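You operate a simulated robot arm through the tools that you are given. There is no shell and no other tool. Be economical: measure what you need, move in short steps, check, and stop when the job is done.

Carry out the task below with a simulated two-armed robot. There is one attempt and no reset: what you move stays moved.

JOB
Close the cloths drawer. Close the towels drawer. Put the black tin on the top of the toilet lid away on the shoe rack top. Pick up the white candle with one hand, pass it to the other hand and put it on the top of the hamper lid. Any order will do. Set down upright: white candle.

Only the result counts: the job must be done as asked and must still hold three seconds after the hand-in. Knocking over, shifting, dropping, spilling or breaking anything else fails it. A push-on lid holds only when it is set on centred and level and pressed home; a screw cap is set on level and turned clockwise until tight. Flat cloth is picked up by pressing the open fingertips on it (5 to 10 N) and closing them slowly along it; thin cloth reads only 2 to 8 mm in the jaws.

ROBOT AND FRAMES
Two 7-joint arms with fingered hands on one trunk, on a base that drives. Base frame: it is fixed to the floor where the robot stands at the start and does not move with it; the origin is under the middle of the robot, x ahead of it, y to its left, z up. Units: m, degrees, N and s.
The left shoulder is at the start at [0.139, 0.125, 1.179], the right one opposite. With the tool pointing down near the work surface each hand reaches from about 0.1 to 0.64 m from the robot's upright axis, wherever it stands, measured 20 degrees to its own side. Places, roughly: black tin (8x8x3 cm) [0.1, 1.3, 0.4]; cloths drawer [1.9, 0, 0.6]; shoe rack top [-1.2, -1, 0.6]; top of the hamper lid [0.8, 1.1, 0.6]; towels drawer [1.9, 0, 0.8]; white candle (3x3x11 cm) [-0.9, -0.2, 1]. Payload 3.7 kg a hand.
The TCP of each hand is the grasp point between the finger pads, 0.025 m short of the fingertips. In the tool frame z runs along the fingers and y along their closing line. The gripper opens to 0.088 m. The gripper's body begins 0.029 m behind the TCP. The gripper is a hand of 5 fingers: y runs from the thumb to the fingers, the wrist lies at [-0.013, -0.097, -0.162] in the tool frame, and closing takes about 1.5 s.
Orientation is that of the tool frame in the base frame, as a unit quaternion [x, y, z, w]. With the fingers straight down and the wrist toward the robot, the tool's x, y and z point along [0, 1, 0], [1, 0, 0] and [0, 0, -1] of the base frame.

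CONTROLS
- The arms move only by the tool drive_tool. It takes "left_commands", "right_commands" or both (then of equal length, played together; a hand with none holds still); each is a list of rows, each an object of numbers (a shift or turn left out is 0, a gripper value left out holds the last): "x", "y", "z": the shift along the base's x, y, z in m; "ax", "ay", "az": the turn, a rotation vector about the base's x, y, z in degrees; "grip": the closure, from 0 (fully open) to 1 (shut). In form: [{"x": .., "y": .., "z": .., "ax": .., "ay": .., "az": .., "grip": ..}, ...]. A call has 1 to 10 rows; each row is the pose to reach, as a shift and turn from the pose commanded when the call began. Rows are played at 5 a second. More than 0.05 m and 8.6 degrees between two rows, or a gripper value outside its range, and nothing of the call is played. A pose out of reach is approached as far as the arm can. The call stops where the force on the tool passes 40 N (or 10 N more than at its start, if that is more) or the arm is blocked; 0.2 s more then pass. Each finger travels about 0.045 m/s and halts on what it meets, pressing with about 22 N; the grip force reading is that of the motor and also rises with nothing between the fingers. The clock runs only during rows and for 0.2 s after the last one: add rows that repeat a pose to give the fingers time. The reply holds the time, the measured pose of the TCP, the force on the tool along the base axes, the opening and the grip force, in the units named above and with some noise, with the torque about the TCP (base axes, N m) and any sound that the robot's microphone picked up.
- Cameras (640 x 400 px; columns grow to the right, rows downward): "scene" is now at [0.2318, -0.0053, 1.3283]; the picture's right is [-0.11, -0.99, 0.00], its down [-0.68, 0.08, -0.73] and it looks along [0.73, -0.08, -0.68] (base axes); focal length 287 px, centre (320, 200). "left" rides on the left gripper at [-0.059, -0.079, -0.105] in its tool frame; the picture's right is [-0.73, -0.32, 0.61], its down [0.62, -0.68, 0.38] and it looks along [0.29, 0.66, 0.70] (tool axes); focal length 234 px, centre (320, 200). "right" rides on the right gripper at [0.059, -0.079, -0.105] in its tool frame; the picture's right is [-0.73, 0.32, -0.61], its down [-0.62, -0.68, 0.38] and it looks along [-0.29, 0.66, 0.70] (tool axes); focal length 234 px, centre (320, 200). There is no depth. A picture from a camera that has moved, and an enlarged one, comes with that camera's place and axes in the base frame and with its lens. The place of the scene camera against the robot may be out by one fixed shift of up to 0.025 m in any direction.
- grab_frame(camera): a new picture of that camera. It takes no simulated time.
- lift_body(by): slides the trunk up (or, below 0, down) by that many m; the arms and the scene camera ride with it, the base frame stays. It gives what a move gives, with no picture.
- base_move(legs): drives the robot by 1 to 6 legs, each [ahead, left, turn to the left] in m, m and degrees, along the robot's own axes; the way and the turn of a leg run together, so that a leg with both is an arc; at most 1.5 m and 180 degrees a leg. The arms and the cameras ride along, it lands a little off, and it stops where it bumps. It gives what a move gives.
- set_grasp(shape, hand): the hand has 5 fingers and takes this shape, open, in about a second: jaw (thumb against the fingers, like two jaws); tri (thumb and two fingers); tip (a fingertip pinch); poke (one finger out to press); point (the index stretched); flat (the hand flat); cup (the hand cupped); fist (a fist). The gripper value then closes the fingers along that shape, each until it touches; the sizes above hold for jaw. It gives what a move gives, with no picture.
- aim_head(pan, tilt): turns the head with the scene camera to pan (to the left, within 80 degrees either way) and tilt (down, from -29 to 69), counted from straight ahead of the robot. It gives what a move gives.
- inspect(camera, box): a new picture of the part [left, top, right, bottom] of that camera's present view, enlarged. It takes no simulated time.
- finish_job(): hands the job in; it is judged then, once.

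Go step by step. Nothing tells you exact positions but the pictures and the camera data: compare them with the known pose of the tool, close in by small moves and look again before you grip or let go. The budget is 165 turns and 122 pictures, counting those below and the enlarged ones. Unless the task says otherwise, let go and move clear before handing in, and close with one line.

The tools are called after "Emit:" as a command line: name --argument value ..., lists and objects as JSON in quotes. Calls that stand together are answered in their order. drive_tool: Moves the arms, as the interface text tells. Its arguments: {"type":"object","properties":{"left_commands":{"type":"array"},"right_commands":{"type":"array"}},"required":[]} The other tools are called the same way: lift_body (by) slides the trunk up or down; set_grasp (shape, hand) gives the hand a shape; base_move (legs) drives the base; aim_head (pan, tilt) turns the head that bears the scene camera; grab_frame (camera) takes a picture; inspect (camera, box) takes an enlarged picture of a part of a camera's view; finish_job () hands the job in.

At the start:

```text
time_s: 0.0
left_eef_pos: [0.5032, 0.2872, 0.7282]
left_tool_rot: [0.707, 0.707, 0.0, 0.0]
left_force: [0.3, -0.2, -1.0]
left_ft_torque: [-0.01, -0.01, -0.02]
left_opening: 0.0876
left_grasp_force: 0.1
left_shape: jaw
right_eef_pos: [0.5153, -0.2544, 0.7598]
right_tool_rot: [0.707, 0.707, 0.0, 0.0]
right_force: [0.6, 0.6, -0.3]
right_ft_torque: [0.03, 0.04, -0.01]
right_opening: 0.0876
right_grasp_force: 0.0
right_shape: jaw
trunk travel left (down, up): [-0.2, 0.215]
robot x, y, heading: [-0.0015, -0.0008, -0.1]
head pan, tilt: [-6.5, 43.0]
```

scene: 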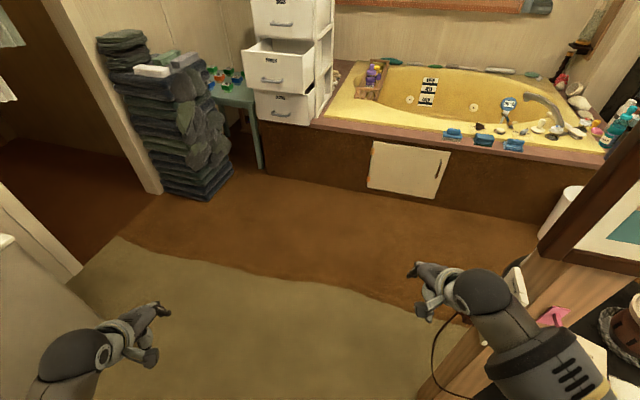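
right: 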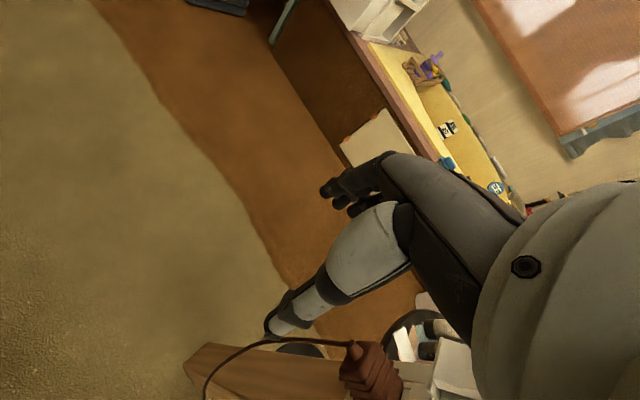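
left: 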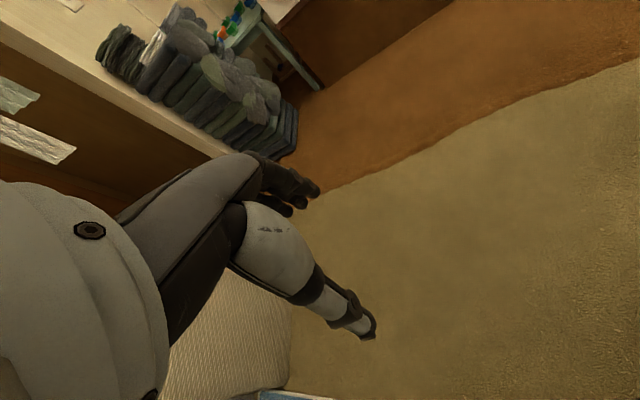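

I see a bathroom with a drawer tower ahead, where one drawer sticks out. First I look around to find the other places.

Emit:
inspect --camera "scene" --box '[200, 0, 380, 150]'

Emit:
aim_head --pan 75 --tilt 35

Emit:
grab_frame --camera "scene"

Emit:
aim_head --pan -78 --tilt 30

Emit:
grab_frame --camera "scene"

```text
2.67 times, centred on (290, 75) of scene
camera zoom: at [0.2318, -0.0053, 1.3283], right [-0.11, -0.99, 0.0], down [-0.68, 0.08, -0.73], along [0.73, -0.08, -0.68], focal length 764 px, centre (400, 533)
```

zoom: 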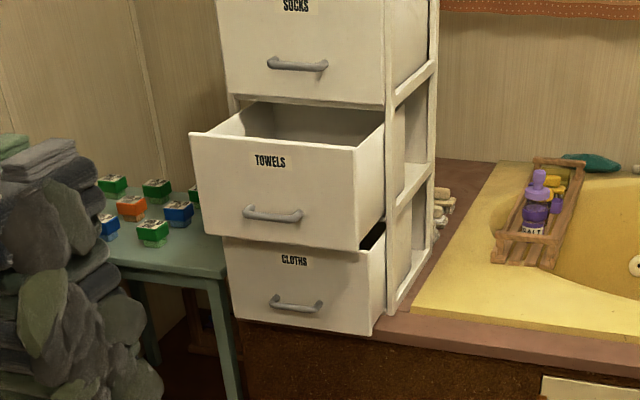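

```text
time_s: 1.6
left_eef_pos: [0.5038, 0.289, 0.7261]
left_tool_rot: [0.707, 0.707, 0.0, 0.0]
left_force: [0.4, 0.2, 0.9]
left_ft_torque: [0.02, 0.0, -0.01]
left_opening: 0.0875
left_grasp_force: 0.1
left_shape: jaw
right_eef_pos: [0.5161, -0.2536, 0.7605]
right_tool_rot: [0.707, 0.707, 0.0, -0.001]
right_force: [-0.3, -0.3, 0.3]
right_ft_torque: [0.03, -0.01, 0.0]
right_opening: 0.0875
right_grasp_force: 0.1
right_shape: jaw
trunk travel left (down, up): [-0.2, 0.215]
robot x, y, heading: [0.002, 0.0016, -0.1]
head pan, tilt: [75.0, 35.0]
```

```text
117 pictures are left
camera scene: at [0.1723, 0.0891, 1.3402], right [0.97, -0.26, 0.0], down [-0.15, -0.55, -0.82], along [0.21, 0.79, -0.57], focal length 287 px, centre (320, 200)
```

scene: 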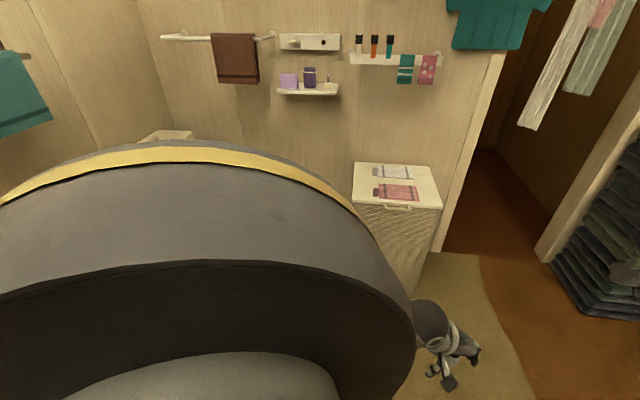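

```text
time_s: 3.9
left_eef_pos: [0.5031, 0.2886, 0.7265]
left_tool_rot: [0.707, 0.707, -0.001, -0.001]
left_force: [1.5, 0.6, -0.3]
left_ft_torque: [0.05, -0.01, 0.0]
left_opening: 0.0876
left_grasp_force: 0.2
left_shape: jaw
right_eef_pos: [0.5148, -0.2544, 0.7609]
right_tool_rot: [0.707, 0.707, 0.0, -0.001]
right_force: [0.2, 0.2, 0.2]
right_ft_torque: [0.0, 0.0, -0.02]
right_opening: 0.0877
right_grasp_force: 0.1
right_shape: jaw
trunk travel left (down, up): [-0.2, 0.215]
robot x, y, heading: [-0.0031, -0.0018, 0.3]
head pan, tilt: [-78.0, 30.0]
```

```text
116 pictures are left
camera scene: at [0.1683, -0.0844, 1.348], right [-0.98, -0.21, 0.0], down [-0.1, 0.49, -0.87], along [0.18, -0.85, -0.5], focal length 287 px, centre (320, 200)
```

scene: 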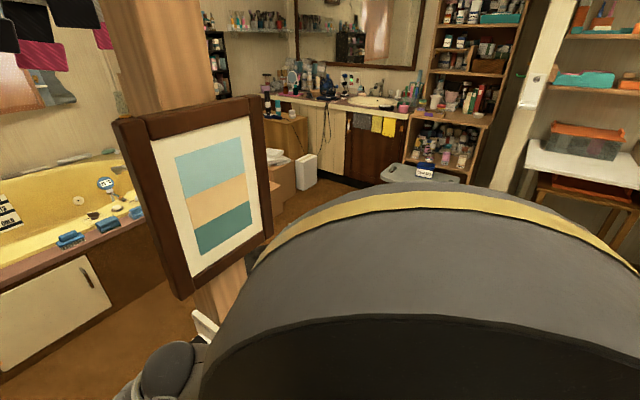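

The towels drawer sticks out a lot (front near x≈1.73, z≈0.8) and the cloths drawer a little. I drive ahead and look again.

Emit:
base_move --legs '[[0.0, 0.1, 0], [0.85, 0, 0]]'

Emit:
aim_head --pan 0 --tilt 35

Emit:
set_grasp --hand "right" --shape "fist"

Emit:
grab_frame --camera "scene"

```text
time_s: 9.2
left_eef_pos: [1.3639, 0.3849, 0.7273]
left_tool_rot: [0.707, 0.707, 0.0, 0.0]
left_force: [0.9, -0.7, 0.6]
left_ft_torque: [0.03, 0.01, 0.0]
left_opening: 0.0876
left_grasp_force: 0.1
left_shape: jaw
right_eef_pos: [1.3746, -0.1562, 0.7597]
right_tool_rot: [0.707, 0.707, -0.001, -0.001]
right_force: [1.4, -0.3, -0.3]
right_ft_torque: [0.04, -0.02, 0.0]
right_opening: 0.0878
right_grasp_force: 0.2
right_shape: jaw
trunk travel left (down, up): [-0.2, 0.215]
robot x, y, heading: [0.8618, 0.0996, -0.0]
head pan, tilt: [-78.0, 30.0]
```

```text
time_s: 10.7
left_eef_pos: [1.3624, 0.3858, 0.7277]
left_tool_rot: [0.707, 0.707, 0.0, 0.001]
left_force: [-0.1, -1.4, -1.1]
left_ft_torque: [0.0, 0.03, 0.04]
left_opening: 0.088
left_grasp_force: 0.0
left_shape: jaw
right_eef_pos: [1.373, -0.1571, 0.7597]
right_tool_rot: [0.707, 0.707, -0.002, 0.0]
right_force: [0.0, -0.1, 0.0]
right_ft_torque: [0.01, -0.04, 0.01]
right_opening: 0.0874
right_grasp_force: 0.1
right_shape: jaw
trunk travel left (down, up): [-0.2, 0.215]
robot x, y, heading: [0.8599, 0.0986, 0.1]
head pan, tilt: [0.0, 35.0]
```

```text
time_s: 11.6
left_eef_pos: [1.363, 0.3855, 0.7276]
left_tool_rot: [0.707, 0.707, 0.0, 0.0]
left_force: [-0.1, -1.0, -0.5]
left_ft_torque: [0.0, -0.03, -0.01]
left_opening: 0.0874
left_grasp_force: 0.0
left_shape: jaw
right_eef_pos: [1.3742, -0.156, 0.7606]
right_tool_rot: [0.707, 0.707, 0.0, -0.001]
right_force: [0.5, 0.1, -0.3]
right_ft_torque: [0.01, -0.02, -0.01]
right_opening: 0.0
right_grasp_force: 0.0
right_shape: fist
trunk travel left (down, up): [-0.2, 0.215]
robot x, y, heading: [0.8589, 0.0982, -0.3]
head pan, tilt: [0.0, 35.0]
```

```text
115 pictures are left
camera scene: at [1.0968, 0.1024, 1.3402], right [0.0, -1.0, 0.0], down [-0.57, 0.0, -0.82], along [0.82, 0.0, -0.57], focal length 287 px, centre (320, 200)
```

scene: 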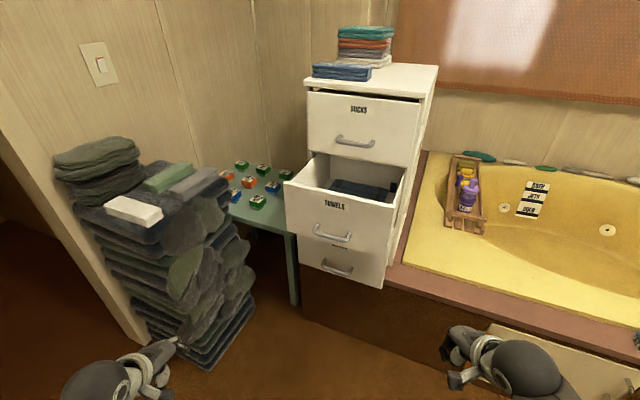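

Handles: towels about (1.73, 0.05, 0.785), cloths about (1.78, 0.04, 0.58), and the closed socks drawer at about x = 1.91. I bring the right fist in front of the drawer and pull the left hand back.

Emit:
drive_tool --right_commands '[{"y": 0.05}, {"y": 0.1}, {"y": 0.15}, {"y": 0.2}, {"y": 0.2}, {"y": 0.2}]' --left_commands '[{"x": -0.04}, {"x": -0.08}, {"x": -0.12}, {"x": -0.16}, {"x": -0.2}, {"x": -0.2}]'

Emit:
base_move --legs '[[0.2, 0, 0]]'

Emit:
grab_frame --camera "scene"

```text
time_s: 13.0
left_eef_pos: [1.1635, 0.3865, 0.7252]
left_tool_rot: [0.707, 0.707, 0.0, 0.0]
left_force: [0.3, 0.1, 0.0]
left_ft_torque: [0.0, -0.03, 0.01]
left_opening: 0.0878
left_grasp_force: 0.1
left_shape: jaw
right_eef_pos: [1.3741, 0.0405, 0.7617]
right_tool_rot: [0.707, 0.707, 0.0, -0.001]
right_force: [-0.2, -0.1, -0.8]
right_ft_torque: [0.01, 0.04, 0.02]
right_opening: 0.0004
right_grasp_force: 0.1
right_shape: fist
trunk travel left (down, up): [-0.2, 0.215]
robot x, y, heading: [0.858, 0.0965, -0.0]
head pan, tilt: [0.0, 35.0]
```

```text
time_s: 14.6
left_eef_pos: [1.361, 0.3837, 0.7259]
left_tool_rot: [0.709, 0.706, 0.0, 0.001]
left_force: [0.5, -0.4, -0.1]
left_ft_torque: [0.0, -0.01, -0.01]
left_opening: 0.0877
left_grasp_force: 0.0
left_shape: jaw
right_eef_pos: [1.5713, 0.0387, 0.7613]
right_tool_rot: [0.708, 0.706, 0.0, -0.001]
right_force: [-0.3, 0.5, -0.5]
right_ft_torque: [0.02, 0.01, 0.02]
right_opening: 0.0
right_grasp_force: 0.0
right_shape: fist
trunk travel left (down, up): [-0.2, 0.215]
robot x, y, heading: [1.0556, 0.101, 0.1]
head pan, tilt: [0.0, 35.0]
```

```text
114 pictures are left
camera scene: at [1.2942, 0.1013, 1.3401], right [0.0, -1.0, 0.0], down [-0.57, 0.0, -0.82], along [0.82, 0.0, -0.57], focal length 287 px, centre (320, 200)
```

scene: 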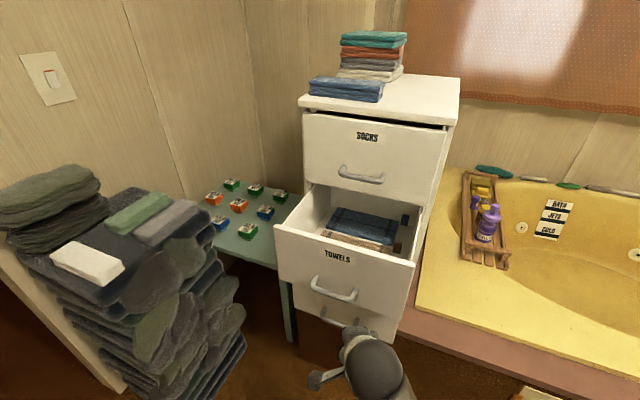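

The fist is about 0.1 m short of the towels drawer. I push ahead in small steps.

Emit:
drive_tool --right_commands '[{"x": 0.02, "z": 0.01}, {"x": 0.04, "z": 0.02}, {"x": 0.05, "z": 0.02}, {"x": 0.06, "z": 0.02}, {"x": 0.07, "z": 0.02}, {"x": 0.08, "z": 0.02}, {"x": 0.09, "z": 0.02}, {"x": 0.1, "z": 0.02}, {"x": 0.11, "z": 0.02}]'

Emit:
grab_frame --camera "scene"

```text
time_s: 16.6
left_eef_pos: [1.3614, 0.3838, 0.7252]
left_tool_rot: [0.709, 0.706, 0.001, 0.0]
left_force: [-0.2, 0.0, 0.5]
left_ft_torque: [0.0, -0.07, 0.03]
left_opening: 0.0876
left_grasp_force: 0.0
left_shape: jaw
right_eef_pos: [1.681, 0.0393, 0.7827]
right_tool_rot: [0.709, 0.705, 0.0, 0.0]
right_force: [-0.3, -1.3, 0.6]
right_ft_torque: [0.0, -0.01, 0.05]
right_opening: 0.0
right_grasp_force: 0.2
right_shape: fist
trunk travel left (down, up): [-0.2, 0.215]
robot x, y, heading: [1.0586, 0.0941, -0.1]
head pan, tilt: [0.0, 35.0]
```

```text
113 pictures are left
camera scene: at [1.2936, 0.1013, 1.3402], right [0.0, -1.0, 0.0], down [-0.57, 0.0, -0.82], along [0.82, 0.0, -0.57], focal length 287 px, centre (320, 200)
```

scene: 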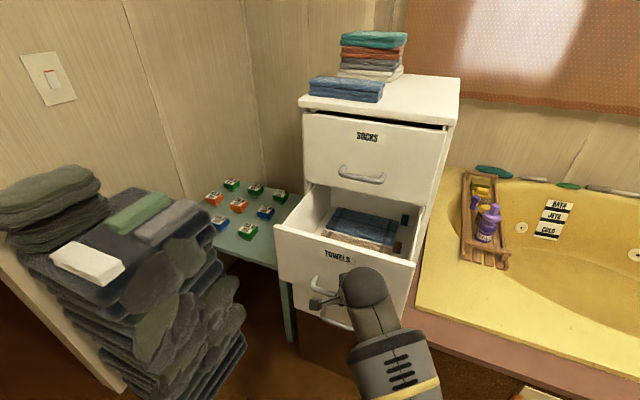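

Reach is running out, so I pull the arm back, drive a bit nearer, and push again.

Emit:
drive_tool --right_commands '[{"x": -0.04}, {"x": -0.08}, {"x": -0.12}, {"x": -0.15}, {"x": -0.15}]'

Emit:
base_move --legs '[[0.15, 0, 0]]'

Emit:
drive_tool --right_commands '[{"x": 0.01}, {"x": 0.02}, {"x": 0.03}, {"x": 0.04}, {"x": 0.05}, {"x": 0.06}, {"x": 0.07}, {"x": 0.08}, {"x": 0.09}, {"x": 0.1}]'

Emit:
grab_frame --camera "scene"

```text
time_s: 17.8
left_eef_pos: [1.3615, 0.3842, 0.7248]
left_tool_rot: [0.709, 0.705, 0.0, 0.0]
left_force: [0.1, -0.4, -0.1]
left_ft_torque: [0.02, 0.03, -0.02]
left_opening: 0.0877
left_grasp_force: 0.1
left_shape: jaw
right_eef_pos: [1.5308, 0.0403, 0.782]
right_tool_rot: [0.708, 0.706, 0.0, -0.001]
right_force: [0.9, 0.7, -0.1]
right_ft_torque: [0.01, -0.01, -0.01]
right_opening: 0.0
right_grasp_force: 0.0
right_shape: fist
trunk travel left (down, up): [-0.2, 0.215]
robot x, y, heading: [1.0564, 0.0953, -0.3]
head pan, tilt: [0.0, 35.0]
```

```text
time_s: 19.2
left_eef_pos: [1.507, 0.3846, 0.7263]
left_tool_rot: [0.708, 0.707, -0.001, 0.0]
left_force: [0.6, -0.2, 0.2]
left_ft_torque: [0.01, 0.0, -0.01]
left_opening: 0.0875
left_grasp_force: 0.1
left_shape: jaw
right_eef_pos: [1.6773, 0.0412, 0.7824]
right_tool_rot: [0.707, 0.707, 0.0, -0.001]
right_force: [0.5, -0.3, -0.3]
right_ft_torque: [0.03, 0.02, -0.01]
right_opening: 0.0
right_grasp_force: 0.0
right_shape: fist
trunk travel left (down, up): [-0.2, 0.215]
robot x, y, heading: [1.2057, 0.0988, -0.2]
head pan, tilt: [0.0, 35.0]
```

```text
time_s: 21.4
left_eef_pos: [1.5059, 0.3845, 0.7248]
left_tool_rot: [0.708, 0.707, -0.001, 0.0]
left_force: [1.3, 0.2, -0.3]
left_ft_torque: [-0.03, -0.02, 0.0]
left_opening: 0.0878
left_grasp_force: 0.0
left_shape: jaw
right_eef_pos: [1.7767, 0.0409, 0.7816]
right_tool_rot: [0.708, 0.706, -0.001, -0.001]
right_force: [-1.1, -0.2, 0.0]
right_ft_torque: [-0.03, -0.02, 0.0]
right_opening: 0.0001
right_grasp_force: 0.0
right_shape: fist
trunk travel left (down, up): [-0.2, 0.215]
robot x, y, heading: [1.2008, 0.097, 0.1]
head pan, tilt: [0.0, 35.0]
```

```text
112 pictures are left
camera scene: at [1.44, 0.1013, 1.3403], right [0.0, -1.0, 0.0], down [-0.57, 0.0, -0.82], along [0.82, 0.0, -0.57], focal length 287 px, centre (320, 200)
```

scene: 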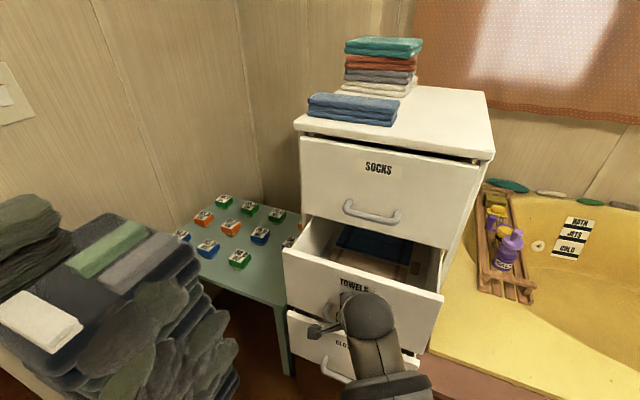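

The towels drawer is moving with very little force. I keep pushing.

Emit:
drive_tool --right_commands '[{"x": 0.01}, {"x": 0.02}, {"x": 0.03}, {"x": 0.04}, {"x": 0.05}, {"x": 0.06}, {"x": 0.07}, {"x": 0.08}, {"x": 0.09}, {"x": 0.1}]'

Emit:
grab_frame --camera "scene"

```text
time_s: 23.6
left_eef_pos: [1.5071, 0.3849, 0.7253]
left_tool_rot: [0.708, 0.706, 0.0, 0.001]
left_force: [-0.7, -0.7, -0.4]
left_ft_torque: [-0.01, 0.02, 0.01]
left_opening: 0.0877
left_grasp_force: 0.0
left_shape: jaw
right_eef_pos: [1.8779, 0.0408, 0.782]
right_tool_rot: [0.707, 0.707, 0.0, 0.0]
right_force: [-1.8, 0.6, 0.1]
right_ft_torque: [0.02, -0.07, -0.02]
right_opening: 0.0001
right_grasp_force: 0.2
right_shape: fist
trunk travel left (down, up): [-0.2, 0.215]
robot x, y, heading: [1.2039, 0.0974, -0.1]
head pan, tilt: [0.0, 35.0]
```

```text
111 pictures are left
camera scene: at [1.44, 0.1013, 1.3402], right [0.0, -1.0, 0.0], down [-0.57, 0.0, -0.82], along [0.82, 0.0, -0.57], focal length 287 px, centre (320, 200)
```

scene: 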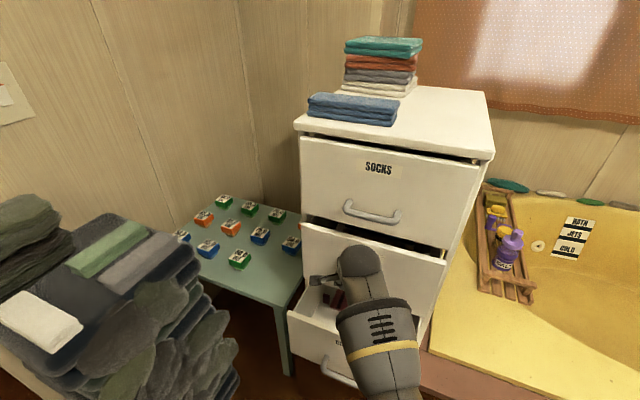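

Nearly closed; I push until it stops.

Emit:
drive_tool --right_commands '[{"x": 0.01}, {"x": 0.02}, {"x": 0.03}, {"x": 0.04}, {"x": 0.05}, {"x": 0.06}]'

Emit:
grab_frame --camera "scene"

```text
time_s: 24.3
left_eef_pos: [1.5039, 0.3845, 0.7266]
left_tool_rot: [0.708, 0.706, 0.0, 0.002]
left_force: [0.6, 0.2, 0.7]
left_ft_torque: [-0.01, 0.0, 0.02]
left_opening: 0.0877
left_grasp_force: 0.2
left_shape: jaw
right_eef_pos: [1.8921, 0.0451, 0.7775]
right_tool_rot: [0.707, 0.707, -0.005, -0.007]
right_force: [-18.7, 5.4, 3.4]
right_ft_torque: [-0.37, -1.07, -0.33]
right_opening: 0.0001
right_grasp_force: 0.0
right_shape: fist
trunk travel left (down, up): [-0.2, 0.215]
robot x, y, heading: [1.2033, 0.1021, 0.0]
head pan, tilt: [0.0, 35.0]
stopped in row 3 (right hand): the force on the tool passed its limit (the readings are from after the stop); the commanded pose is now the measured one
```

```text
110 pictures are left
camera scene: at [1.437, 0.1021, 1.3408], right [0.0, -1.0, 0.0], down [-0.57, 0.0, -0.82], along [0.82, 0.0, -0.57], focal length 287 px, centre (320, 200)
```

scene: 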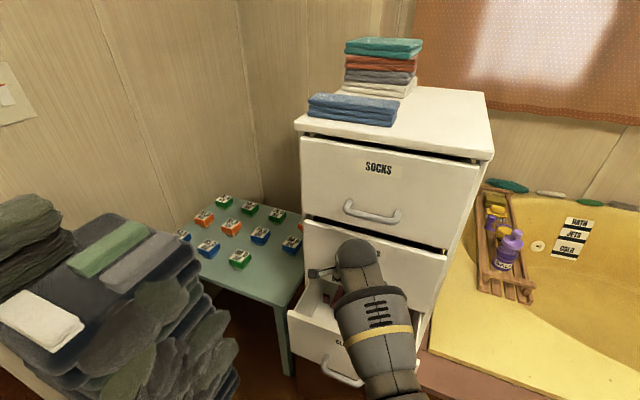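

It stopped at a hard stop. I back off, lower to the cloths drawer (z≈0.58), and look.

Emit:
drive_tool --right_commands '[{"x": -0.04}, {"x": -0.08}, {"x": -0.12}, {"x": -0.16}, {"x": -0.2}, {"x": -0.22, "z": -0.04}, {"x": -0.22, "z": -0.09}, {"x": -0.22, "z": -0.14}, {"x": -0.22, "z": -0.19}, {"x": -0.22, "z": -0.21}]'

Emit:
grab_frame --camera "scene"

```text
time_s: 26.5
left_eef_pos: [1.5055, 0.3834, 0.7253]
left_tool_rot: [0.707, 0.707, 0.001, 0.0]
left_force: [-0.4, 0.1, 0.0]
left_ft_torque: [0.05, 0.02, 0.03]
left_opening: 0.0877
left_grasp_force: 0.0
left_shape: jaw
right_eef_pos: [1.6781, 0.0425, 0.5652]
right_tool_rot: [0.707, 0.707, -0.004, -0.004]
right_force: [-0.6, 0.3, -0.8]
right_ft_torque: [0.0, -0.01, 0.02]
right_opening: 0.0
right_grasp_force: 0.1
right_shape: fist
trunk travel left (down, up): [-0.2, 0.215]
robot x, y, heading: [1.2028, 0.0979, 0.1]
head pan, tilt: [0.0, 35.0]
```

```text
109 pictures are left
camera scene: at [1.4397, 0.1013, 1.3402], right [0.0, -1.0, 0.0], down [-0.57, 0.0, -0.82], along [0.82, 0.0, -0.57], focal length 287 px, centre (320, 200)
```

scene: 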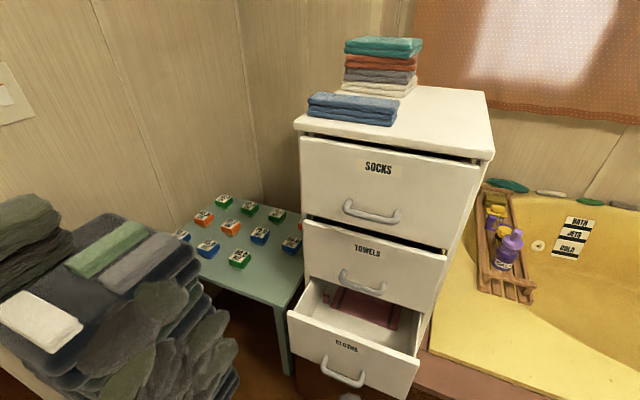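

The towels drawer now sits flush like the socks drawer. I push the cloths drawer.

Emit:
drive_tool --right_commands '[{"x": 0.015}, {"x": 0.03}, {"x": 0.045}, {"x": 0.06}, {"x": 0.07}, {"x": 0.08}, {"x": 0.09}, {"x": 0.1}, {"x": 0.11}, {"x": 0.12}]'

Emit:
drive_tool --right_commands '[{"x": 0.01}, {"x": 0.02}, {"x": 0.03}, {"x": 0.04}, {"x": 0.05}, {"x": 0.06}, {"x": 0.07}, {"x": 0.08}, {"x": 0.09}, {"x": 0.1}]'

Emit:
grab_frame --camera "scene"

```text
time_s: 28.7
left_eef_pos: [1.5053, 0.3838, 0.726]
left_tool_rot: [0.707, 0.707, 0.0, 0.0]
left_force: [-0.2, -0.2, -0.7]
left_ft_torque: [0.03, -0.01, -0.01]
left_opening: 0.0875
left_grasp_force: 0.0
left_shape: jaw
right_eef_pos: [1.7949, 0.0423, 0.5651]
right_tool_rot: [0.708, 0.706, -0.005, -0.005]
right_force: [-1.3, 0.4, 0.3]
right_ft_torque: [-0.03, -0.04, 0.0]
right_opening: 0.0001
right_grasp_force: 0.1
right_shape: fist
trunk travel left (down, up): [-0.2, 0.215]
robot x, y, heading: [1.2016, 0.1001, -0.1]
head pan, tilt: [0.0, 35.0]
```

```text
time_s: 30.9
left_eef_pos: [1.5066, 0.3847, 0.7263]
left_tool_rot: [0.708, 0.706, 0.0, 0.0]
left_force: [0.1, -0.5, 0.0]
left_ft_torque: [0.0, -0.02, -0.02]
left_opening: 0.0876
left_grasp_force: 0.0
left_shape: jaw
right_eef_pos: [1.8746, 0.0421, 0.5665]
right_tool_rot: [0.707, 0.707, -0.006, -0.005]
right_force: [0.2, -0.6, -0.1]
right_ft_torque: [0.0, -0.02, -0.01]
right_opening: 0.0001
right_grasp_force: 0.0
right_shape: fist
right hand out of reach, approached as far as the arm can: row 9, 10
trunk travel left (down, up): [-0.2, 0.215]
robot x, y, heading: [1.2061, 0.0968, -0.4]
head pan, tilt: [0.0, 35.0]
```

```text
108 pictures are left
camera scene: at [1.4397, 0.1012, 1.3402], right [0.0, -1.0, 0.0], down [-0.57, 0.0, -0.82], along [0.82, 0.0, -0.57], focal length 287 px, centre (320, 200)
```

scene: 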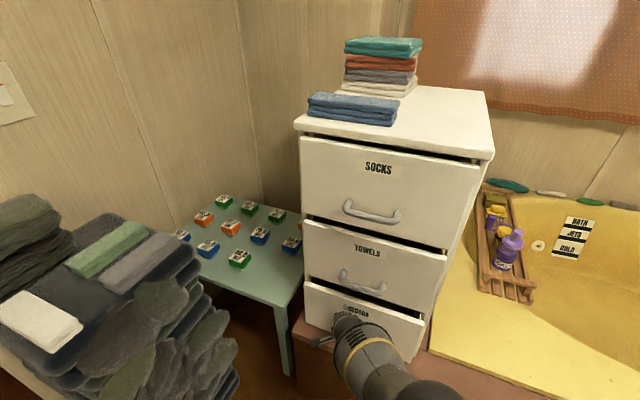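

About 2 cm is left. I back off, drive 0.08 closer, and finish the push.

Emit:
drive_tool --right_commands '[{"x": -0.05}, {"x": -0.1}, {"x": -0.12}, {"x": -0.12}]'

Emit:
base_move --legs '[[0.08, 0, 0]]'

Emit:
drive_tool --right_commands '[{"x": 0.015}, {"x": 0.025}, {"x": 0.035}, {"x": 0.045}, {"x": 0.055}, {"x": 0.065}, {"x": 0.075}, {"x": 0.085}, {"x": 0.095}, {"x": 0.105}]'

Emit:
grab_frame --camera "scene"

```text
time_s: 31.9
left_eef_pos: [1.5071, 0.3847, 0.7261]
left_tool_rot: [0.708, 0.706, 0.0, 0.0]
left_force: [-0.3, 0.6, 0.1]
left_ft_torque: [0.01, 0.02, -0.02]
left_opening: 0.088
left_grasp_force: 0.1
left_shape: jaw
right_eef_pos: [1.7552, 0.0435, 0.5677]
right_tool_rot: [0.708, 0.706, -0.006, -0.005]
right_force: [-0.5, -0.2, 0.2]
right_ft_torque: [0.0, 0.02, 0.01]
right_opening: 0.0
right_grasp_force: 0.1
right_shape: fist
trunk travel left (down, up): [-0.2, 0.215]
robot x, y, heading: [1.2049, 0.0995, -0.1]
head pan, tilt: [0.0, 35.0]
```

```text
time_s: 33.0
left_eef_pos: [1.5858, 0.3832, 0.7256]
left_tool_rot: [0.708, 0.707, 0.0, 0.0]
left_force: [-0.5, -0.3, -0.6]
left_ft_torque: [-0.04, -0.01, -0.01]
left_opening: 0.0878
left_grasp_force: 0.0
left_shape: jaw
right_eef_pos: [1.8357, 0.0429, 0.5678]
right_tool_rot: [0.708, 0.706, -0.006, -0.006]
right_force: [-0.5, 0.2, 0.0]
right_ft_torque: [0.0, -0.04, -0.01]
right_opening: 0.0
right_grasp_force: 0.1
right_shape: fist
trunk travel left (down, up): [-0.2, 0.215]
robot x, y, heading: [1.2826, 0.0969, -0.1]
head pan, tilt: [0.0, 35.0]
```

```text
time_s: 34.4
left_eef_pos: [1.5856, 0.3848, 0.7254]
left_tool_rot: [0.708, 0.707, -0.002, 0.0]
left_force: [-1.0, 0.5, -0.4]
left_ft_torque: [0.01, 0.0, -0.01]
left_opening: 0.0878
left_grasp_force: 0.1
left_shape: jaw
right_eef_pos: [1.8927, 0.0469, 0.5606]
right_tool_rot: [0.706, 0.708, -0.012, -0.015]
right_force: [-8.5, 3.7, 0.4]
right_ft_torque: [-0.2, -0.46, -0.14]
right_opening: 0.0
right_grasp_force: 0.0
right_shape: fist
trunk travel left (down, up): [-0.2, 0.215]
robot x, y, heading: [1.2832, 0.093, -0.2]
head pan, tilt: [0.0, 35.0]
stopped in row 7 (right hand): the force on the tool passed its limit (the readings are from after the stop); the commanded pose is now the measured one
```

```text
107 pictures are left
camera scene: at [1.5191, 0.1013, 1.3401], right [0.0, -1.0, 0.0], down [-0.57, 0.0, -0.82], along [0.82, 0.0, -0.57], focal length 287 px, centre (320, 200)
```

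scene: 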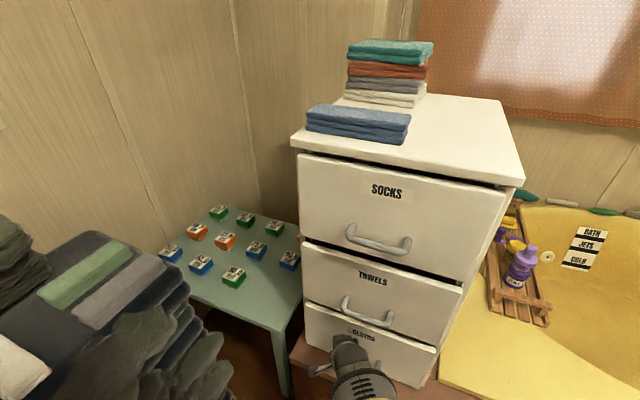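

Both drawers are closed. I back off, lift the hands, and return to the middle of the room.

Emit:
drive_tool --right_commands '[{"x": -0.05}, {"x": -0.1}, {"x": -0.15}, {"x": -0.2}, {"x": -0.24, "z": 0.04}, {"x": -0.28, "z": 0.08}, {"x": -0.31, "z": 0.12, "y": -0.04}, {"x": -0.31, "z": 0.16, "y": -0.09}, {"x": -0.31, "z": 0.2, "y": -0.14}, {"x": -0.31, "z": 0.22, "y": -0.18}]'

Emit:
base_move --legs '[[-0.6, 0, 0], [-0.5, 0, 0]]'

Emit:
base_move --legs '[[0, 0, 60]]'

Emit:
aim_head --pan 30 --tilt 35

Emit:
grab_frame --camera "scene"

Emit:
aim_head --pan 75 --tilt 15

Emit:
grab_frame --camera "scene"

```text
refused: row 5 steps farther than a row can; nothing moved
```

```text
time_s: 40.3
left_eef_pos: [0.4934, 0.389, 0.7268]
left_tool_rot: [0.707, 0.707, 0.0, 0.0]
left_force: [0.2, -0.7, -0.3]
left_ft_torque: [-0.01, -0.02, 0.04]
left_opening: 0.0877
left_grasp_force: 0.1
left_shape: jaw
right_eef_pos: [0.8027, 0.0519, 0.5631]
right_tool_rot: [0.707, 0.707, -0.011, -0.013]
right_force: [-0.5, 0.5, -0.4]
right_ft_torque: [-0.03, 0.03, -0.03]
right_opening: 0.0003
right_grasp_force: 0.0
right_shape: fist
trunk travel left (down, up): [-0.2, 0.215]
robot x, y, heading: [0.1867, 0.0991, 0.0]
head pan, tilt: [0.0, 35.0]
```

```text
time_s: 43.4
left_eef_pos: [0.0937, 0.5082, 0.7249]
left_tool_rot: [0.26, 0.966, 0.0, 0.001]
left_force: [0.7, -0.4, 0.1]
left_ft_torque: [-0.01, 0.02, 0.01]
left_opening: 0.0876
left_grasp_force: 0.0
left_shape: jaw
right_eef_pos: [0.5414, 0.6061, 0.5621]
right_tool_rot: [0.259, 0.966, -0.015, -0.006]
right_force: [0.3, 0.2, -0.1]
right_ft_torque: [-0.01, 0.01, 0.0]
right_opening: 0.0001
right_grasp_force: 0.1
right_shape: fist
trunk travel left (down, up): [-0.2, 0.215]
robot x, y, heading: [0.1942, 0.0993, 60.0]
head pan, tilt: [0.0, 35.0]
```

```text
time_s: 44.3
left_eef_pos: [0.0939, 0.5079, 0.7247]
left_tool_rot: [0.26, 0.966, 0.0, 0.0]
left_force: [-0.1, -1.5, 0.4]
left_ft_torque: [0.0, 0.03, 0.0]
left_opening: 0.0875
left_grasp_force: 0.0
left_shape: jaw
right_eef_pos: [0.5417, 0.6065, 0.5622]
right_tool_rot: [0.26, 0.966, -0.016, -0.005]
right_force: [-0.3, 0.1, 0.2]
right_ft_torque: [-0.01, -0.02, 0.02]
right_opening: 0.0
right_grasp_force: 0.1
right_shape: fist
trunk travel left (down, up): [-0.2, 0.215]
robot x, y, heading: [0.1912, 0.106, 59.9]
head pan, tilt: [30.0, 35.0]
```

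```text
106 pictures are left
camera scene: at [0.2647, 0.3245, 1.3402], right [1.0, 0.0, 0.0], down [0.0, -0.57, -0.82], along [0.0, 0.82, -0.57], focal length 287 px, centre (320, 200)
```

scene: 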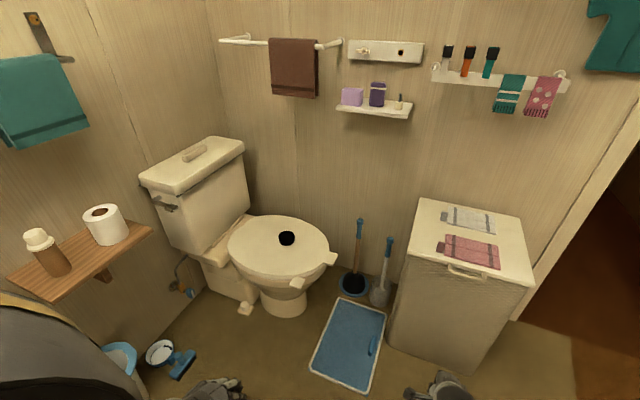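

```text
time_s: 45.5
left_eef_pos: [0.0948, 0.5086, 0.725]
left_tool_rot: [0.26, 0.966, 0.0, 0.0]
left_force: [-0.2, -0.2, 0.2]
left_ft_torque: [-0.02, 0.0, -0.02]
left_opening: 0.0879
left_grasp_force: 0.0
left_shape: jaw
right_eef_pos: [0.5418, 0.6069, 0.5612]
right_tool_rot: [0.258, 0.966, -0.016, -0.006]
right_force: [0.1, 0.5, -0.5]
right_ft_torque: [-0.01, 0.0, 0.0]
right_opening: 0.0
right_grasp_force: 0.1
right_shape: fist
trunk travel left (down, up): [-0.2, 0.215]
robot x, y, heading: [0.1936, 0.1006, 60.2]
head pan, tilt: [75.0, 15.0]
```

```text
105 pictures are left
camera scene: at [0.1986, 0.3026, 1.3722], right [0.71, 0.71, 0.0], down [0.18, -0.18, -0.97], along [-0.68, 0.68, -0.26], focal length 287 px, centre (320, 200)
```

scene: 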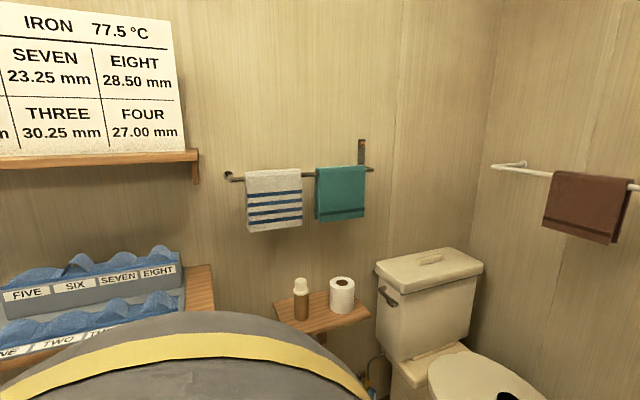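

The black tin is on the toilet lid near (0.11, 1.33), with a wall shelf to its left and a blue mat on the floor to its right. I turn to face +y and tidy the arms.

Emit:
base_move --legs '[[0, 0, 30]]'

Emit:
set_grasp --hand "right" --shape "jaw"

Emit:
drive_tool --right_commands '[{"y": -0.03, "z": 0.03}, {"y": -0.06, "z": 0.06}, {"y": -0.09, "z": 0.09}, {"y": -0.12, "z": 0.12}, {"y": -0.15, "z": 0.15}, {"y": -0.18, "z": 0.17}, {"y": -0.18, "z": 0.17}]' --left_commands '[{"y": -0.03, "x": 0.02}, {"y": -0.06, "x": 0.03}, {"y": -0.09, "x": 0.03}, {"y": -0.1, "x": 0.03}, {"y": -0.1, "x": 0.03}, {"y": -0.1, "x": 0.03}, {"y": -0.1, "x": 0.03}]'

Emit:
aim_head --pan 0 --tilt 45

Emit:
grab_frame --camera "scene"

```text
time_s: 47.3
left_eef_pos: [-0.0951, 0.4071, 0.7247]
left_tool_rot: [0.004, 1.0, 0.0, -0.001]
left_force: [0.0, -0.4, 1.0]
left_ft_torque: [0.0, -0.04, 0.0]
left_opening: 0.0877
left_grasp_force: 0.1
left_shape: jaw
right_eef_pos: [0.2451, 0.714, 0.562]
right_tool_rot: [0.003, 1.0, -0.016, -0.001]
right_force: [0.6, 0.7, 0.6]
right_ft_torque: [0.0, 0.02, -0.02]
right_opening: 0.0002
right_grasp_force: 0.1
right_shape: fist
trunk travel left (down, up): [-0.2, 0.215]
robot x, y, heading: [0.1896, 0.1029, 89.6]
head pan, tilt: [75.0, 15.0]
```

```text
time_s: 48.2
left_eef_pos: [-0.0953, 0.408, 0.7255]
left_tool_rot: [0.003, 1.0, 0.0, -0.001]
left_force: [0.7, -0.1, 0.2]
left_ft_torque: [0.03, 0.02, 0.02]
left_opening: 0.0875
left_grasp_force: 0.1
left_shape: jaw
right_eef_pos: [0.2455, 0.7142, 0.5624]
right_tool_rot: [0.002, 1.0, -0.017, -0.002]
right_force: [0.4, -0.3, 0.1]
right_ft_torque: [0.0, 0.0, 0.0]
right_opening: 0.0878
right_grasp_force: 0.1
right_shape: jaw
trunk travel left (down, up): [-0.2, 0.215]
robot x, y, heading: [0.1915, 0.105, 89.7]
head pan, tilt: [75.0, 15.0]
```

```text
time_s: 49.5
left_eef_pos: [-0.0652, 0.3073, 0.7215]
left_tool_rot: [0.003, 1.0, -0.004, -0.001]
left_force: [0.2, 1.0, -1.1]
left_ft_torque: [-0.04, -0.02, 0.02]
left_opening: 0.0875
left_grasp_force: 0.0
left_shape: jaw
right_eef_pos: [0.2565, 0.6572, 0.7707]
right_tool_rot: [0.0, 0.997, 0.075, 0.013]
right_force: [-0.5, 0.2, 0.2]
right_ft_torque: [-0.02, -0.01, -0.02]
right_opening: 0.0881
right_grasp_force: 0.1
right_shape: jaw
trunk travel left (down, up): [-0.2, 0.215]
robot x, y, heading: [0.1901, 0.1008, 89.3]
head pan, tilt: [75.0, 15.0]
stopped in row 6 (right hand): the arm was blocked; the commanded pose is now the measured one
```

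```text
time_s: 50.9
left_eef_pos: [-0.0655, 0.3065, 0.7254]
left_tool_rot: [0.003, 1.0, 0.0, -0.001]
left_force: [-1.0, -0.8, -0.1]
left_ft_torque: [0.0, 0.03, 0.02]
left_opening: 0.0876
left_grasp_force: 0.0
left_shape: jaw
right_eef_pos: [0.2559, 0.6571, 0.7785]
right_tool_rot: [-0.002, 0.996, 0.083, 0.014]
right_force: [0.4, 0.0, 0.9]
right_ft_torque: [-0.01, 0.01, 0.0]
right_opening: 0.0878
right_grasp_force: 0.1
right_shape: jaw
trunk travel left (down, up): [-0.2, 0.215]
robot x, y, heading: [0.1904, 0.104, 89.6]
head pan, tilt: [0.0, 45.0]
```

```text
104 pictures are left
camera scene: at [0.1904, 0.3381, 1.3254], right [1.0, -0.01, 0.0], down [-0.01, -0.71, -0.71], along [0.01, 0.71, -0.71], focal length 287 px, centre (320, 200)
```

scene: 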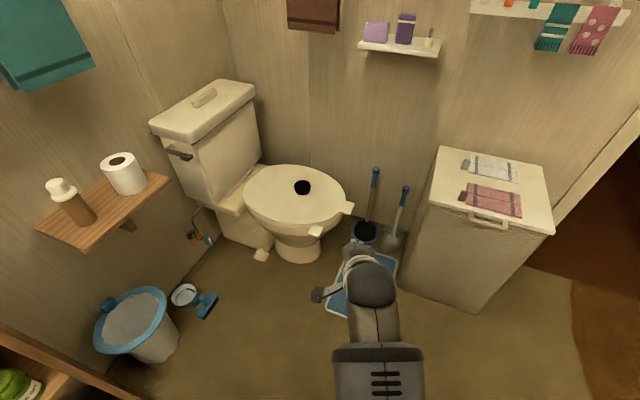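

I zoom in on the tin to see its shape and how it is turned.

Emit:
inspect --camera "scene" --box '[270, 165, 350, 215]'

Emit:
base_move --legs '[[0.4, 0.04, 0]]'

Emit:
aim_head --pan 0 --tilt 60

Emit:
grab_frame --camera "scene"

```text
8.00 times, centred on (310, 190) of scene
camera zoom: at [0.1904, 0.3381, 1.3254], right [1.0, -0.01, 0.0], down [-0.01, -0.71, -0.71], along [0.01, 0.71, -0.71], focal length 2293 px, centre (400, 280)
```

zoom: 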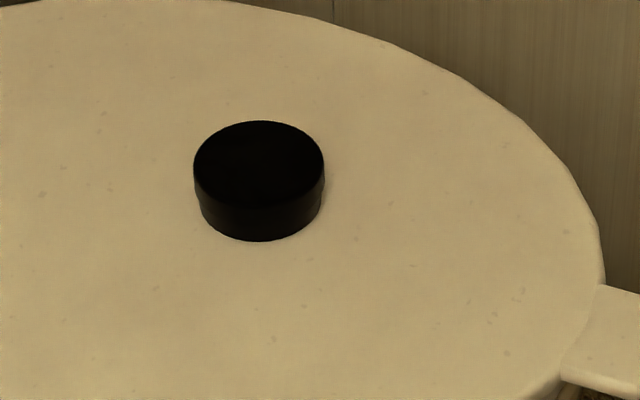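

```text
time_s: 53.4
left_eef_pos: [-0.1014, 0.698, 0.7252]
left_tool_rot: [0.004, 1.0, 0.0, 0.0]
left_force: [-0.5, 0.3, 0.3]
left_ft_torque: [0.0, -0.01, -0.01]
left_opening: 0.0877
left_grasp_force: 0.1
left_shape: jaw
right_eef_pos: [0.2218, 1.0466, 0.7788]
right_tool_rot: [-0.001, 0.997, 0.081, 0.014]
right_force: [-0.1, 0.0, 0.1]
right_ft_torque: [0.02, 0.01, 0.02]
right_opening: 0.0878
right_grasp_force: 0.0
right_shape: jaw
trunk travel left (down, up): [-0.2, 0.215]
robot x, y, heading: [0.1542, 0.493, 89.4]
head pan, tilt: [0.0, 45.0]
```

```text
time_s: 54.1
left_eef_pos: [-0.1018, 0.6964, 0.7259]
left_tool_rot: [0.005, 1.0, 0.0, 0.0]
left_force: [0.6, -0.6, -0.6]
left_ft_torque: [0.01, 0.01, 0.03]
left_opening: 0.0875
left_grasp_force: 0.0
left_shape: jaw
right_eef_pos: [0.223, 1.0472, 0.7803]
right_tool_rot: [-0.001, 0.997, 0.082, 0.015]
right_force: [-0.5, -0.4, -0.2]
right_ft_torque: [0.0, 0.0, 0.04]
right_opening: 0.0879
right_grasp_force: 0.1
right_shape: jaw
trunk travel left (down, up): [-0.2, 0.215]
robot x, y, heading: [0.1523, 0.4902, 89.5]
head pan, tilt: [0.0, 60.0]
```

```text
102 pictures are left
camera scene: at [0.1544, 0.7129, 1.3058], right [1.0, -0.01, 0.0], down [-0.01, -0.87, -0.5], along [0.0, 0.5, -0.87], focal length 287 px, centre (320, 200)
```

scene: 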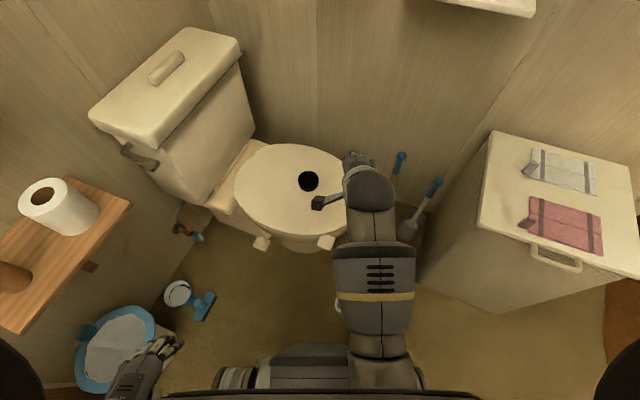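

The tin is a round puck of about 7.5 cm near (0.118, 1.286, 0.44). I move closer, level the right hand, and lower the trunk.

Emit:
base_move --legs '[[0.15, 0.0, 0]]'

Emit:
lift_body --by -0.12

Emit:
drive_tool --right_commands '[{"ax": 3, "x": -0.03}, {"ax": 6, "x": -0.06}, {"ax": 9.5, "x": -0.1}, {"ax": 9.5, "x": -0.1}]'

Emit:
grab_frame --camera "scene"

Emit:
grab_frame --camera "right"

```text
time_s: 55.5
left_eef_pos: [-0.0997, 0.8497, 0.7251]
left_tool_rot: [0.006, 1.0, -0.001, 0.0]
left_force: [1.0, 0.7, 0.0]
left_ft_torque: [-0.02, -0.04, 0.02]
left_opening: 0.0877
left_grasp_force: 0.0
left_shape: jaw
right_eef_pos: [0.2216, 1.1977, 0.7802]
right_tool_rot: [-0.003, 0.997, 0.082, 0.015]
right_force: [0.8, 0.7, 0.2]
right_ft_torque: [-0.01, -0.01, 0.02]
right_opening: 0.088
right_grasp_force: 0.0
right_shape: jaw
trunk travel left (down, up): [-0.2, 0.215]
robot x, y, heading: [0.1565, 0.6445, 89.9]
head pan, tilt: [0.0, 60.0]
```

```text
time_s: 57.0
left_eef_pos: [-0.0937, 0.8545, 0.605]
left_tool_rot: [0.004, 1.0, -0.007, -0.005]
left_force: [0.0, 0.0, -1.8]
left_ft_torque: [0.02, -0.02, -0.02]
left_opening: 0.0877
left_grasp_force: 0.1
left_shape: jaw
right_eef_pos: [0.232, 1.2155, 0.658]
right_tool_rot: [-0.005, 0.996, 0.09, 0.016]
right_force: [-0.9, -0.5, 0.0]
right_ft_torque: [-0.01, 0.02, -0.01]
right_opening: 0.0879
right_grasp_force: 0.0
right_shape: jaw
trunk travel left (down, up): [-0.08, 0.335]
robot x, y, heading: [0.1575, 0.6453, 89.3]
head pan, tilt: [0.0, 60.0]
```

```text
time_s: 57.9
left_eef_pos: [-0.0973, 0.8527, 0.6065]
left_tool_rot: [0.005, 1.0, -0.002, -0.003]
left_force: [0.5, 0.5, -0.2]
left_ft_torque: [0.01, 0.02, -0.01]
left_opening: 0.0877
left_grasp_force: 0.0
left_shape: jaw
right_eef_pos: [0.1432, 1.2523, 0.6978]
right_tool_rot: [-0.015, 0.972, 0.233, 0.037]
right_force: [-0.1, -0.2, -0.1]
right_ft_torque: [-0.01, 0.0, -0.01]
right_opening: 0.088
right_grasp_force: 0.0
right_shape: jaw
trunk travel left (down, up): [-0.08, 0.335]
robot x, y, heading: [0.1538, 0.6405, 89.7]
head pan, tilt: [0.0, 60.0]
stopped in row 4 (right hand): the arm was blocked; the commanded pose is now the measured one
```

```text
101 pictures are left
camera scene: at [0.1626, 0.998, 1.165], right [1.0, -0.01, -0.01], down [-0.01, -0.87, -0.49], along [0.0, 0.49, -0.87], focal length 287 px, centre (320, 200)
```

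scene: 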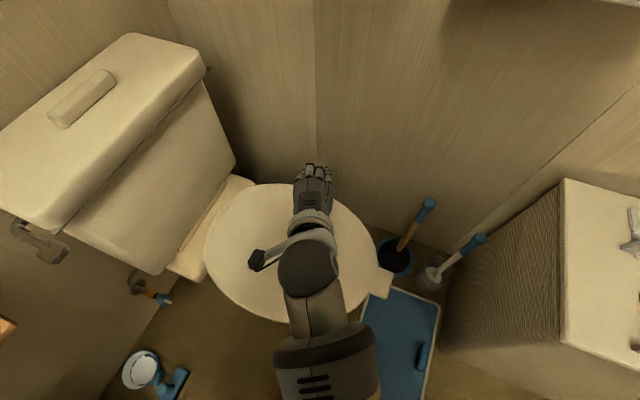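

```text
100 pictures are left
camera right: at [0.0809, 1.1347, 0.75], right [0.67, 0.02, 0.74], down [0.68, -0.42, -0.6], along [0.3, 0.9, -0.3], focal length 234 px, centre (320, 200)
```

right: 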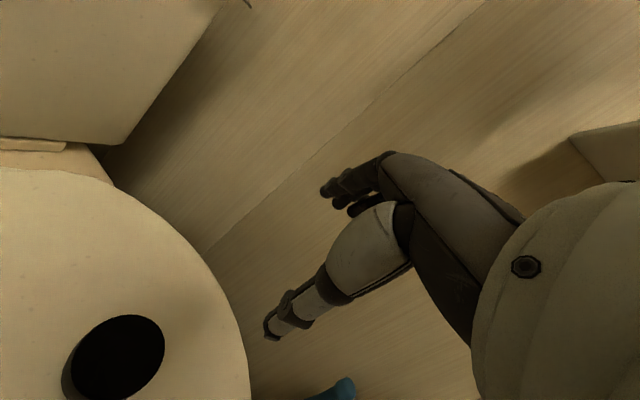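

I tilted the hand the wrong way; it now points 27° forward. I turn it back to straight down.

Emit:
drive_tool --right_commands '[{"ax": -7}, {"ax": -14}, {"ax": -21}, {"ax": -27}, {"ax": -27}]'

Emit:
grab_frame --camera "scene"

Emit:
grab_frame --camera "right"

```text
time_s: 59.1
left_eef_pos: [-0.0995, 0.8482, 0.6047]
left_tool_rot: [0.005, 1.0, 0.0, 0.001]
left_force: [0.8, 0.2, 0.0]
left_ft_torque: [0.02, -0.01, -0.01]
left_opening: 0.0879
left_grasp_force: 0.1
left_shape: jaw
right_eef_pos: [0.1364, 1.2448, 0.6968]
right_tool_rot: [-0.024, 0.999, -0.005, 0.032]
right_force: [0.2, 0.2, -0.2]
right_ft_torque: [0.0, 0.01, 0.0]
right_opening: 0.0879
right_grasp_force: 0.0
right_shape: jaw
trunk travel left (down, up): [-0.08, 0.335]
robot x, y, heading: [0.1531, 0.6433, 89.5]
head pan, tilt: [0.0, 60.0]
```

```text
99 pictures are left
camera scene: at [0.1567, 0.9917, 1.1666], right [1.0, -0.01, 0.0], down [-0.01, -0.87, -0.5], along [0.0, 0.5, -0.87], focal length 287 px, centre (320, 200)
```

scene: 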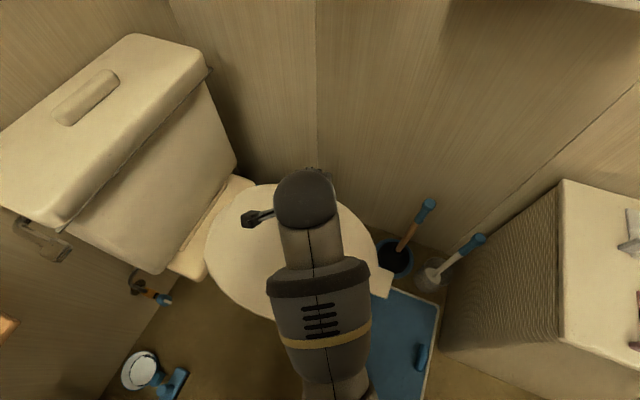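

```text
98 pictures are left
camera right: at [0.0753, 1.1649, 0.7983], right [0.67, 0.36, 0.65], down [0.68, -0.66, -0.34], along [0.3, 0.66, -0.68], focal length 234 px, centre (320, 200)
```

right: 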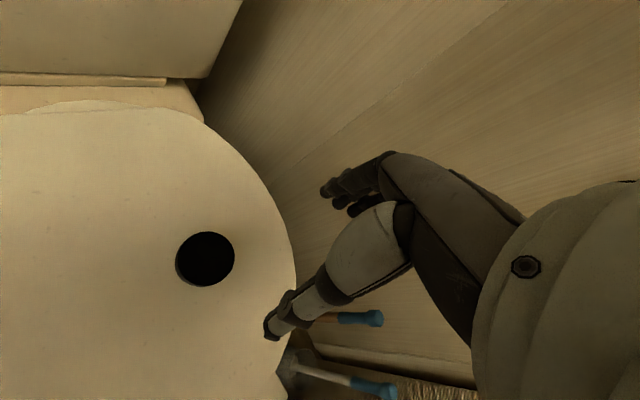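

The tin is near (0.121, 1.27) by the wrist camera. I straighten the tool, move over it, go down part way, and look again.

Emit:
drive_tool --right_commands '[{"ay": 3.7, "x": -0.015, "y": 0.025}, {"ay": 3.7, "x": -0.015, "y": 0.025, "z": -0.04}, {"ay": 3.7, "x": -0.015, "y": 0.025, "z": -0.08}, {"ay": 3.7, "x": -0.015, "y": 0.025, "z": -0.12}, {"ay": 3.7, "x": -0.015, "y": 0.025, "z": -0.14}, {"ay": 3.7, "x": -0.015, "y": 0.025, "z": -0.14}]'

Emit:
grab_frame --camera "right"

```text
time_s: 60.5
left_eef_pos: [-0.1003, 0.8487, 0.6066]
left_tool_rot: [0.004, 1.0, 0.0, -0.001]
left_force: [0.2, 0.5, 0.9]
left_ft_torque: [-0.03, -0.02, 0.02]
left_opening: 0.0878
left_grasp_force: 0.1
left_shape: jaw
right_eef_pos: [0.1232, 1.2714, 0.5577]
right_tool_rot: [-0.022, 1.0, -0.003, -0.001]
right_force: [0.7, 0.7, -0.2]
right_ft_torque: [0.01, 0.0, 0.05]
right_opening: 0.088
right_grasp_force: 0.0
right_shape: jaw
trunk travel left (down, up): [-0.08, 0.335]
robot x, y, heading: [0.1573, 0.6393, 89.4]
head pan, tilt: [0.0, 60.0]
```

```text
97 pictures are left
camera right: at [0.0678, 1.191, 0.6635], right [0.71, 0.36, 0.6], down [0.65, -0.65, -0.38], along [0.26, 0.66, -0.7], focal length 234 px, centre (320, 200)
```

right: 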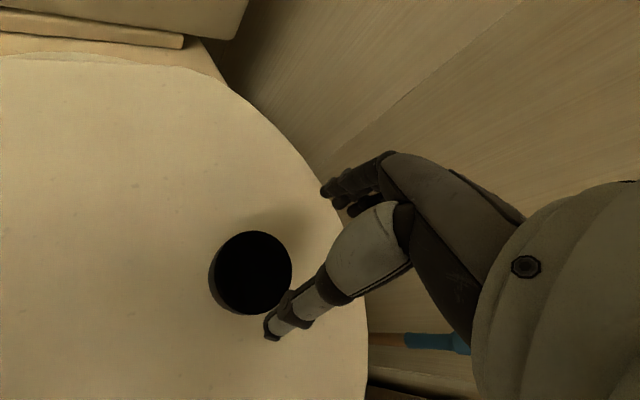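

The hand is centred over the tin to within a few millimetres. I go down slowly and look.

Emit:
drive_tool --right_commands '[{"z": -0.02, "y": -0.002}, {"z": -0.04, "y": -0.002}, {"z": -0.055, "y": -0.002}, {"z": -0.065, "y": -0.002}, {"z": -0.065, "y": -0.002}]'

Emit:
grab_frame --camera "right"

```text
time_s: 61.7
left_eef_pos: [-0.101, 0.8481, 0.6055]
left_tool_rot: [0.004, 1.0, 0.0, 0.0]
left_force: [0.4, 0.2, 1.1]
left_ft_torque: [0.03, 0.01, -0.03]
left_opening: 0.0878
left_grasp_force: 0.1
left_shape: jaw
right_eef_pos: [0.1223, 1.2675, 0.4939]
right_tool_rot: [-0.022, 1.0, -0.004, 0.0]
right_force: [-0.3, -0.3, -0.9]
right_ft_torque: [-0.01, 0.0, 0.0]
right_opening: 0.0879
right_grasp_force: 0.0
right_shape: jaw
trunk travel left (down, up): [-0.08, 0.335]
robot x, y, heading: [0.1514, 0.6415, 89.4]
head pan, tilt: [0.0, 60.0]
```

```text
96 pictures are left
camera right: at [0.0677, 1.188, 0.5985], right [0.71, 0.36, 0.6], down [0.65, -0.65, -0.38], along [0.26, 0.66, -0.7], focal length 234 px, centre (320, 200)
```

right: 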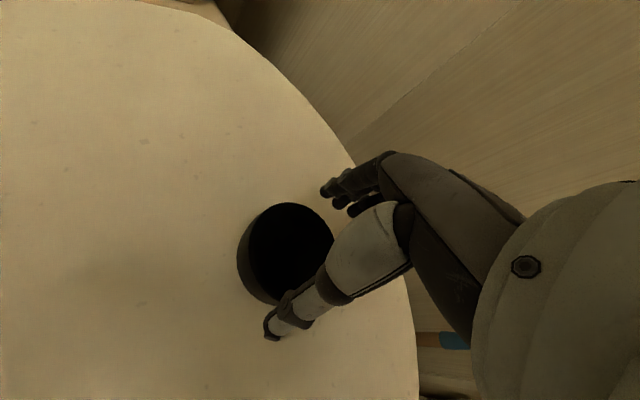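

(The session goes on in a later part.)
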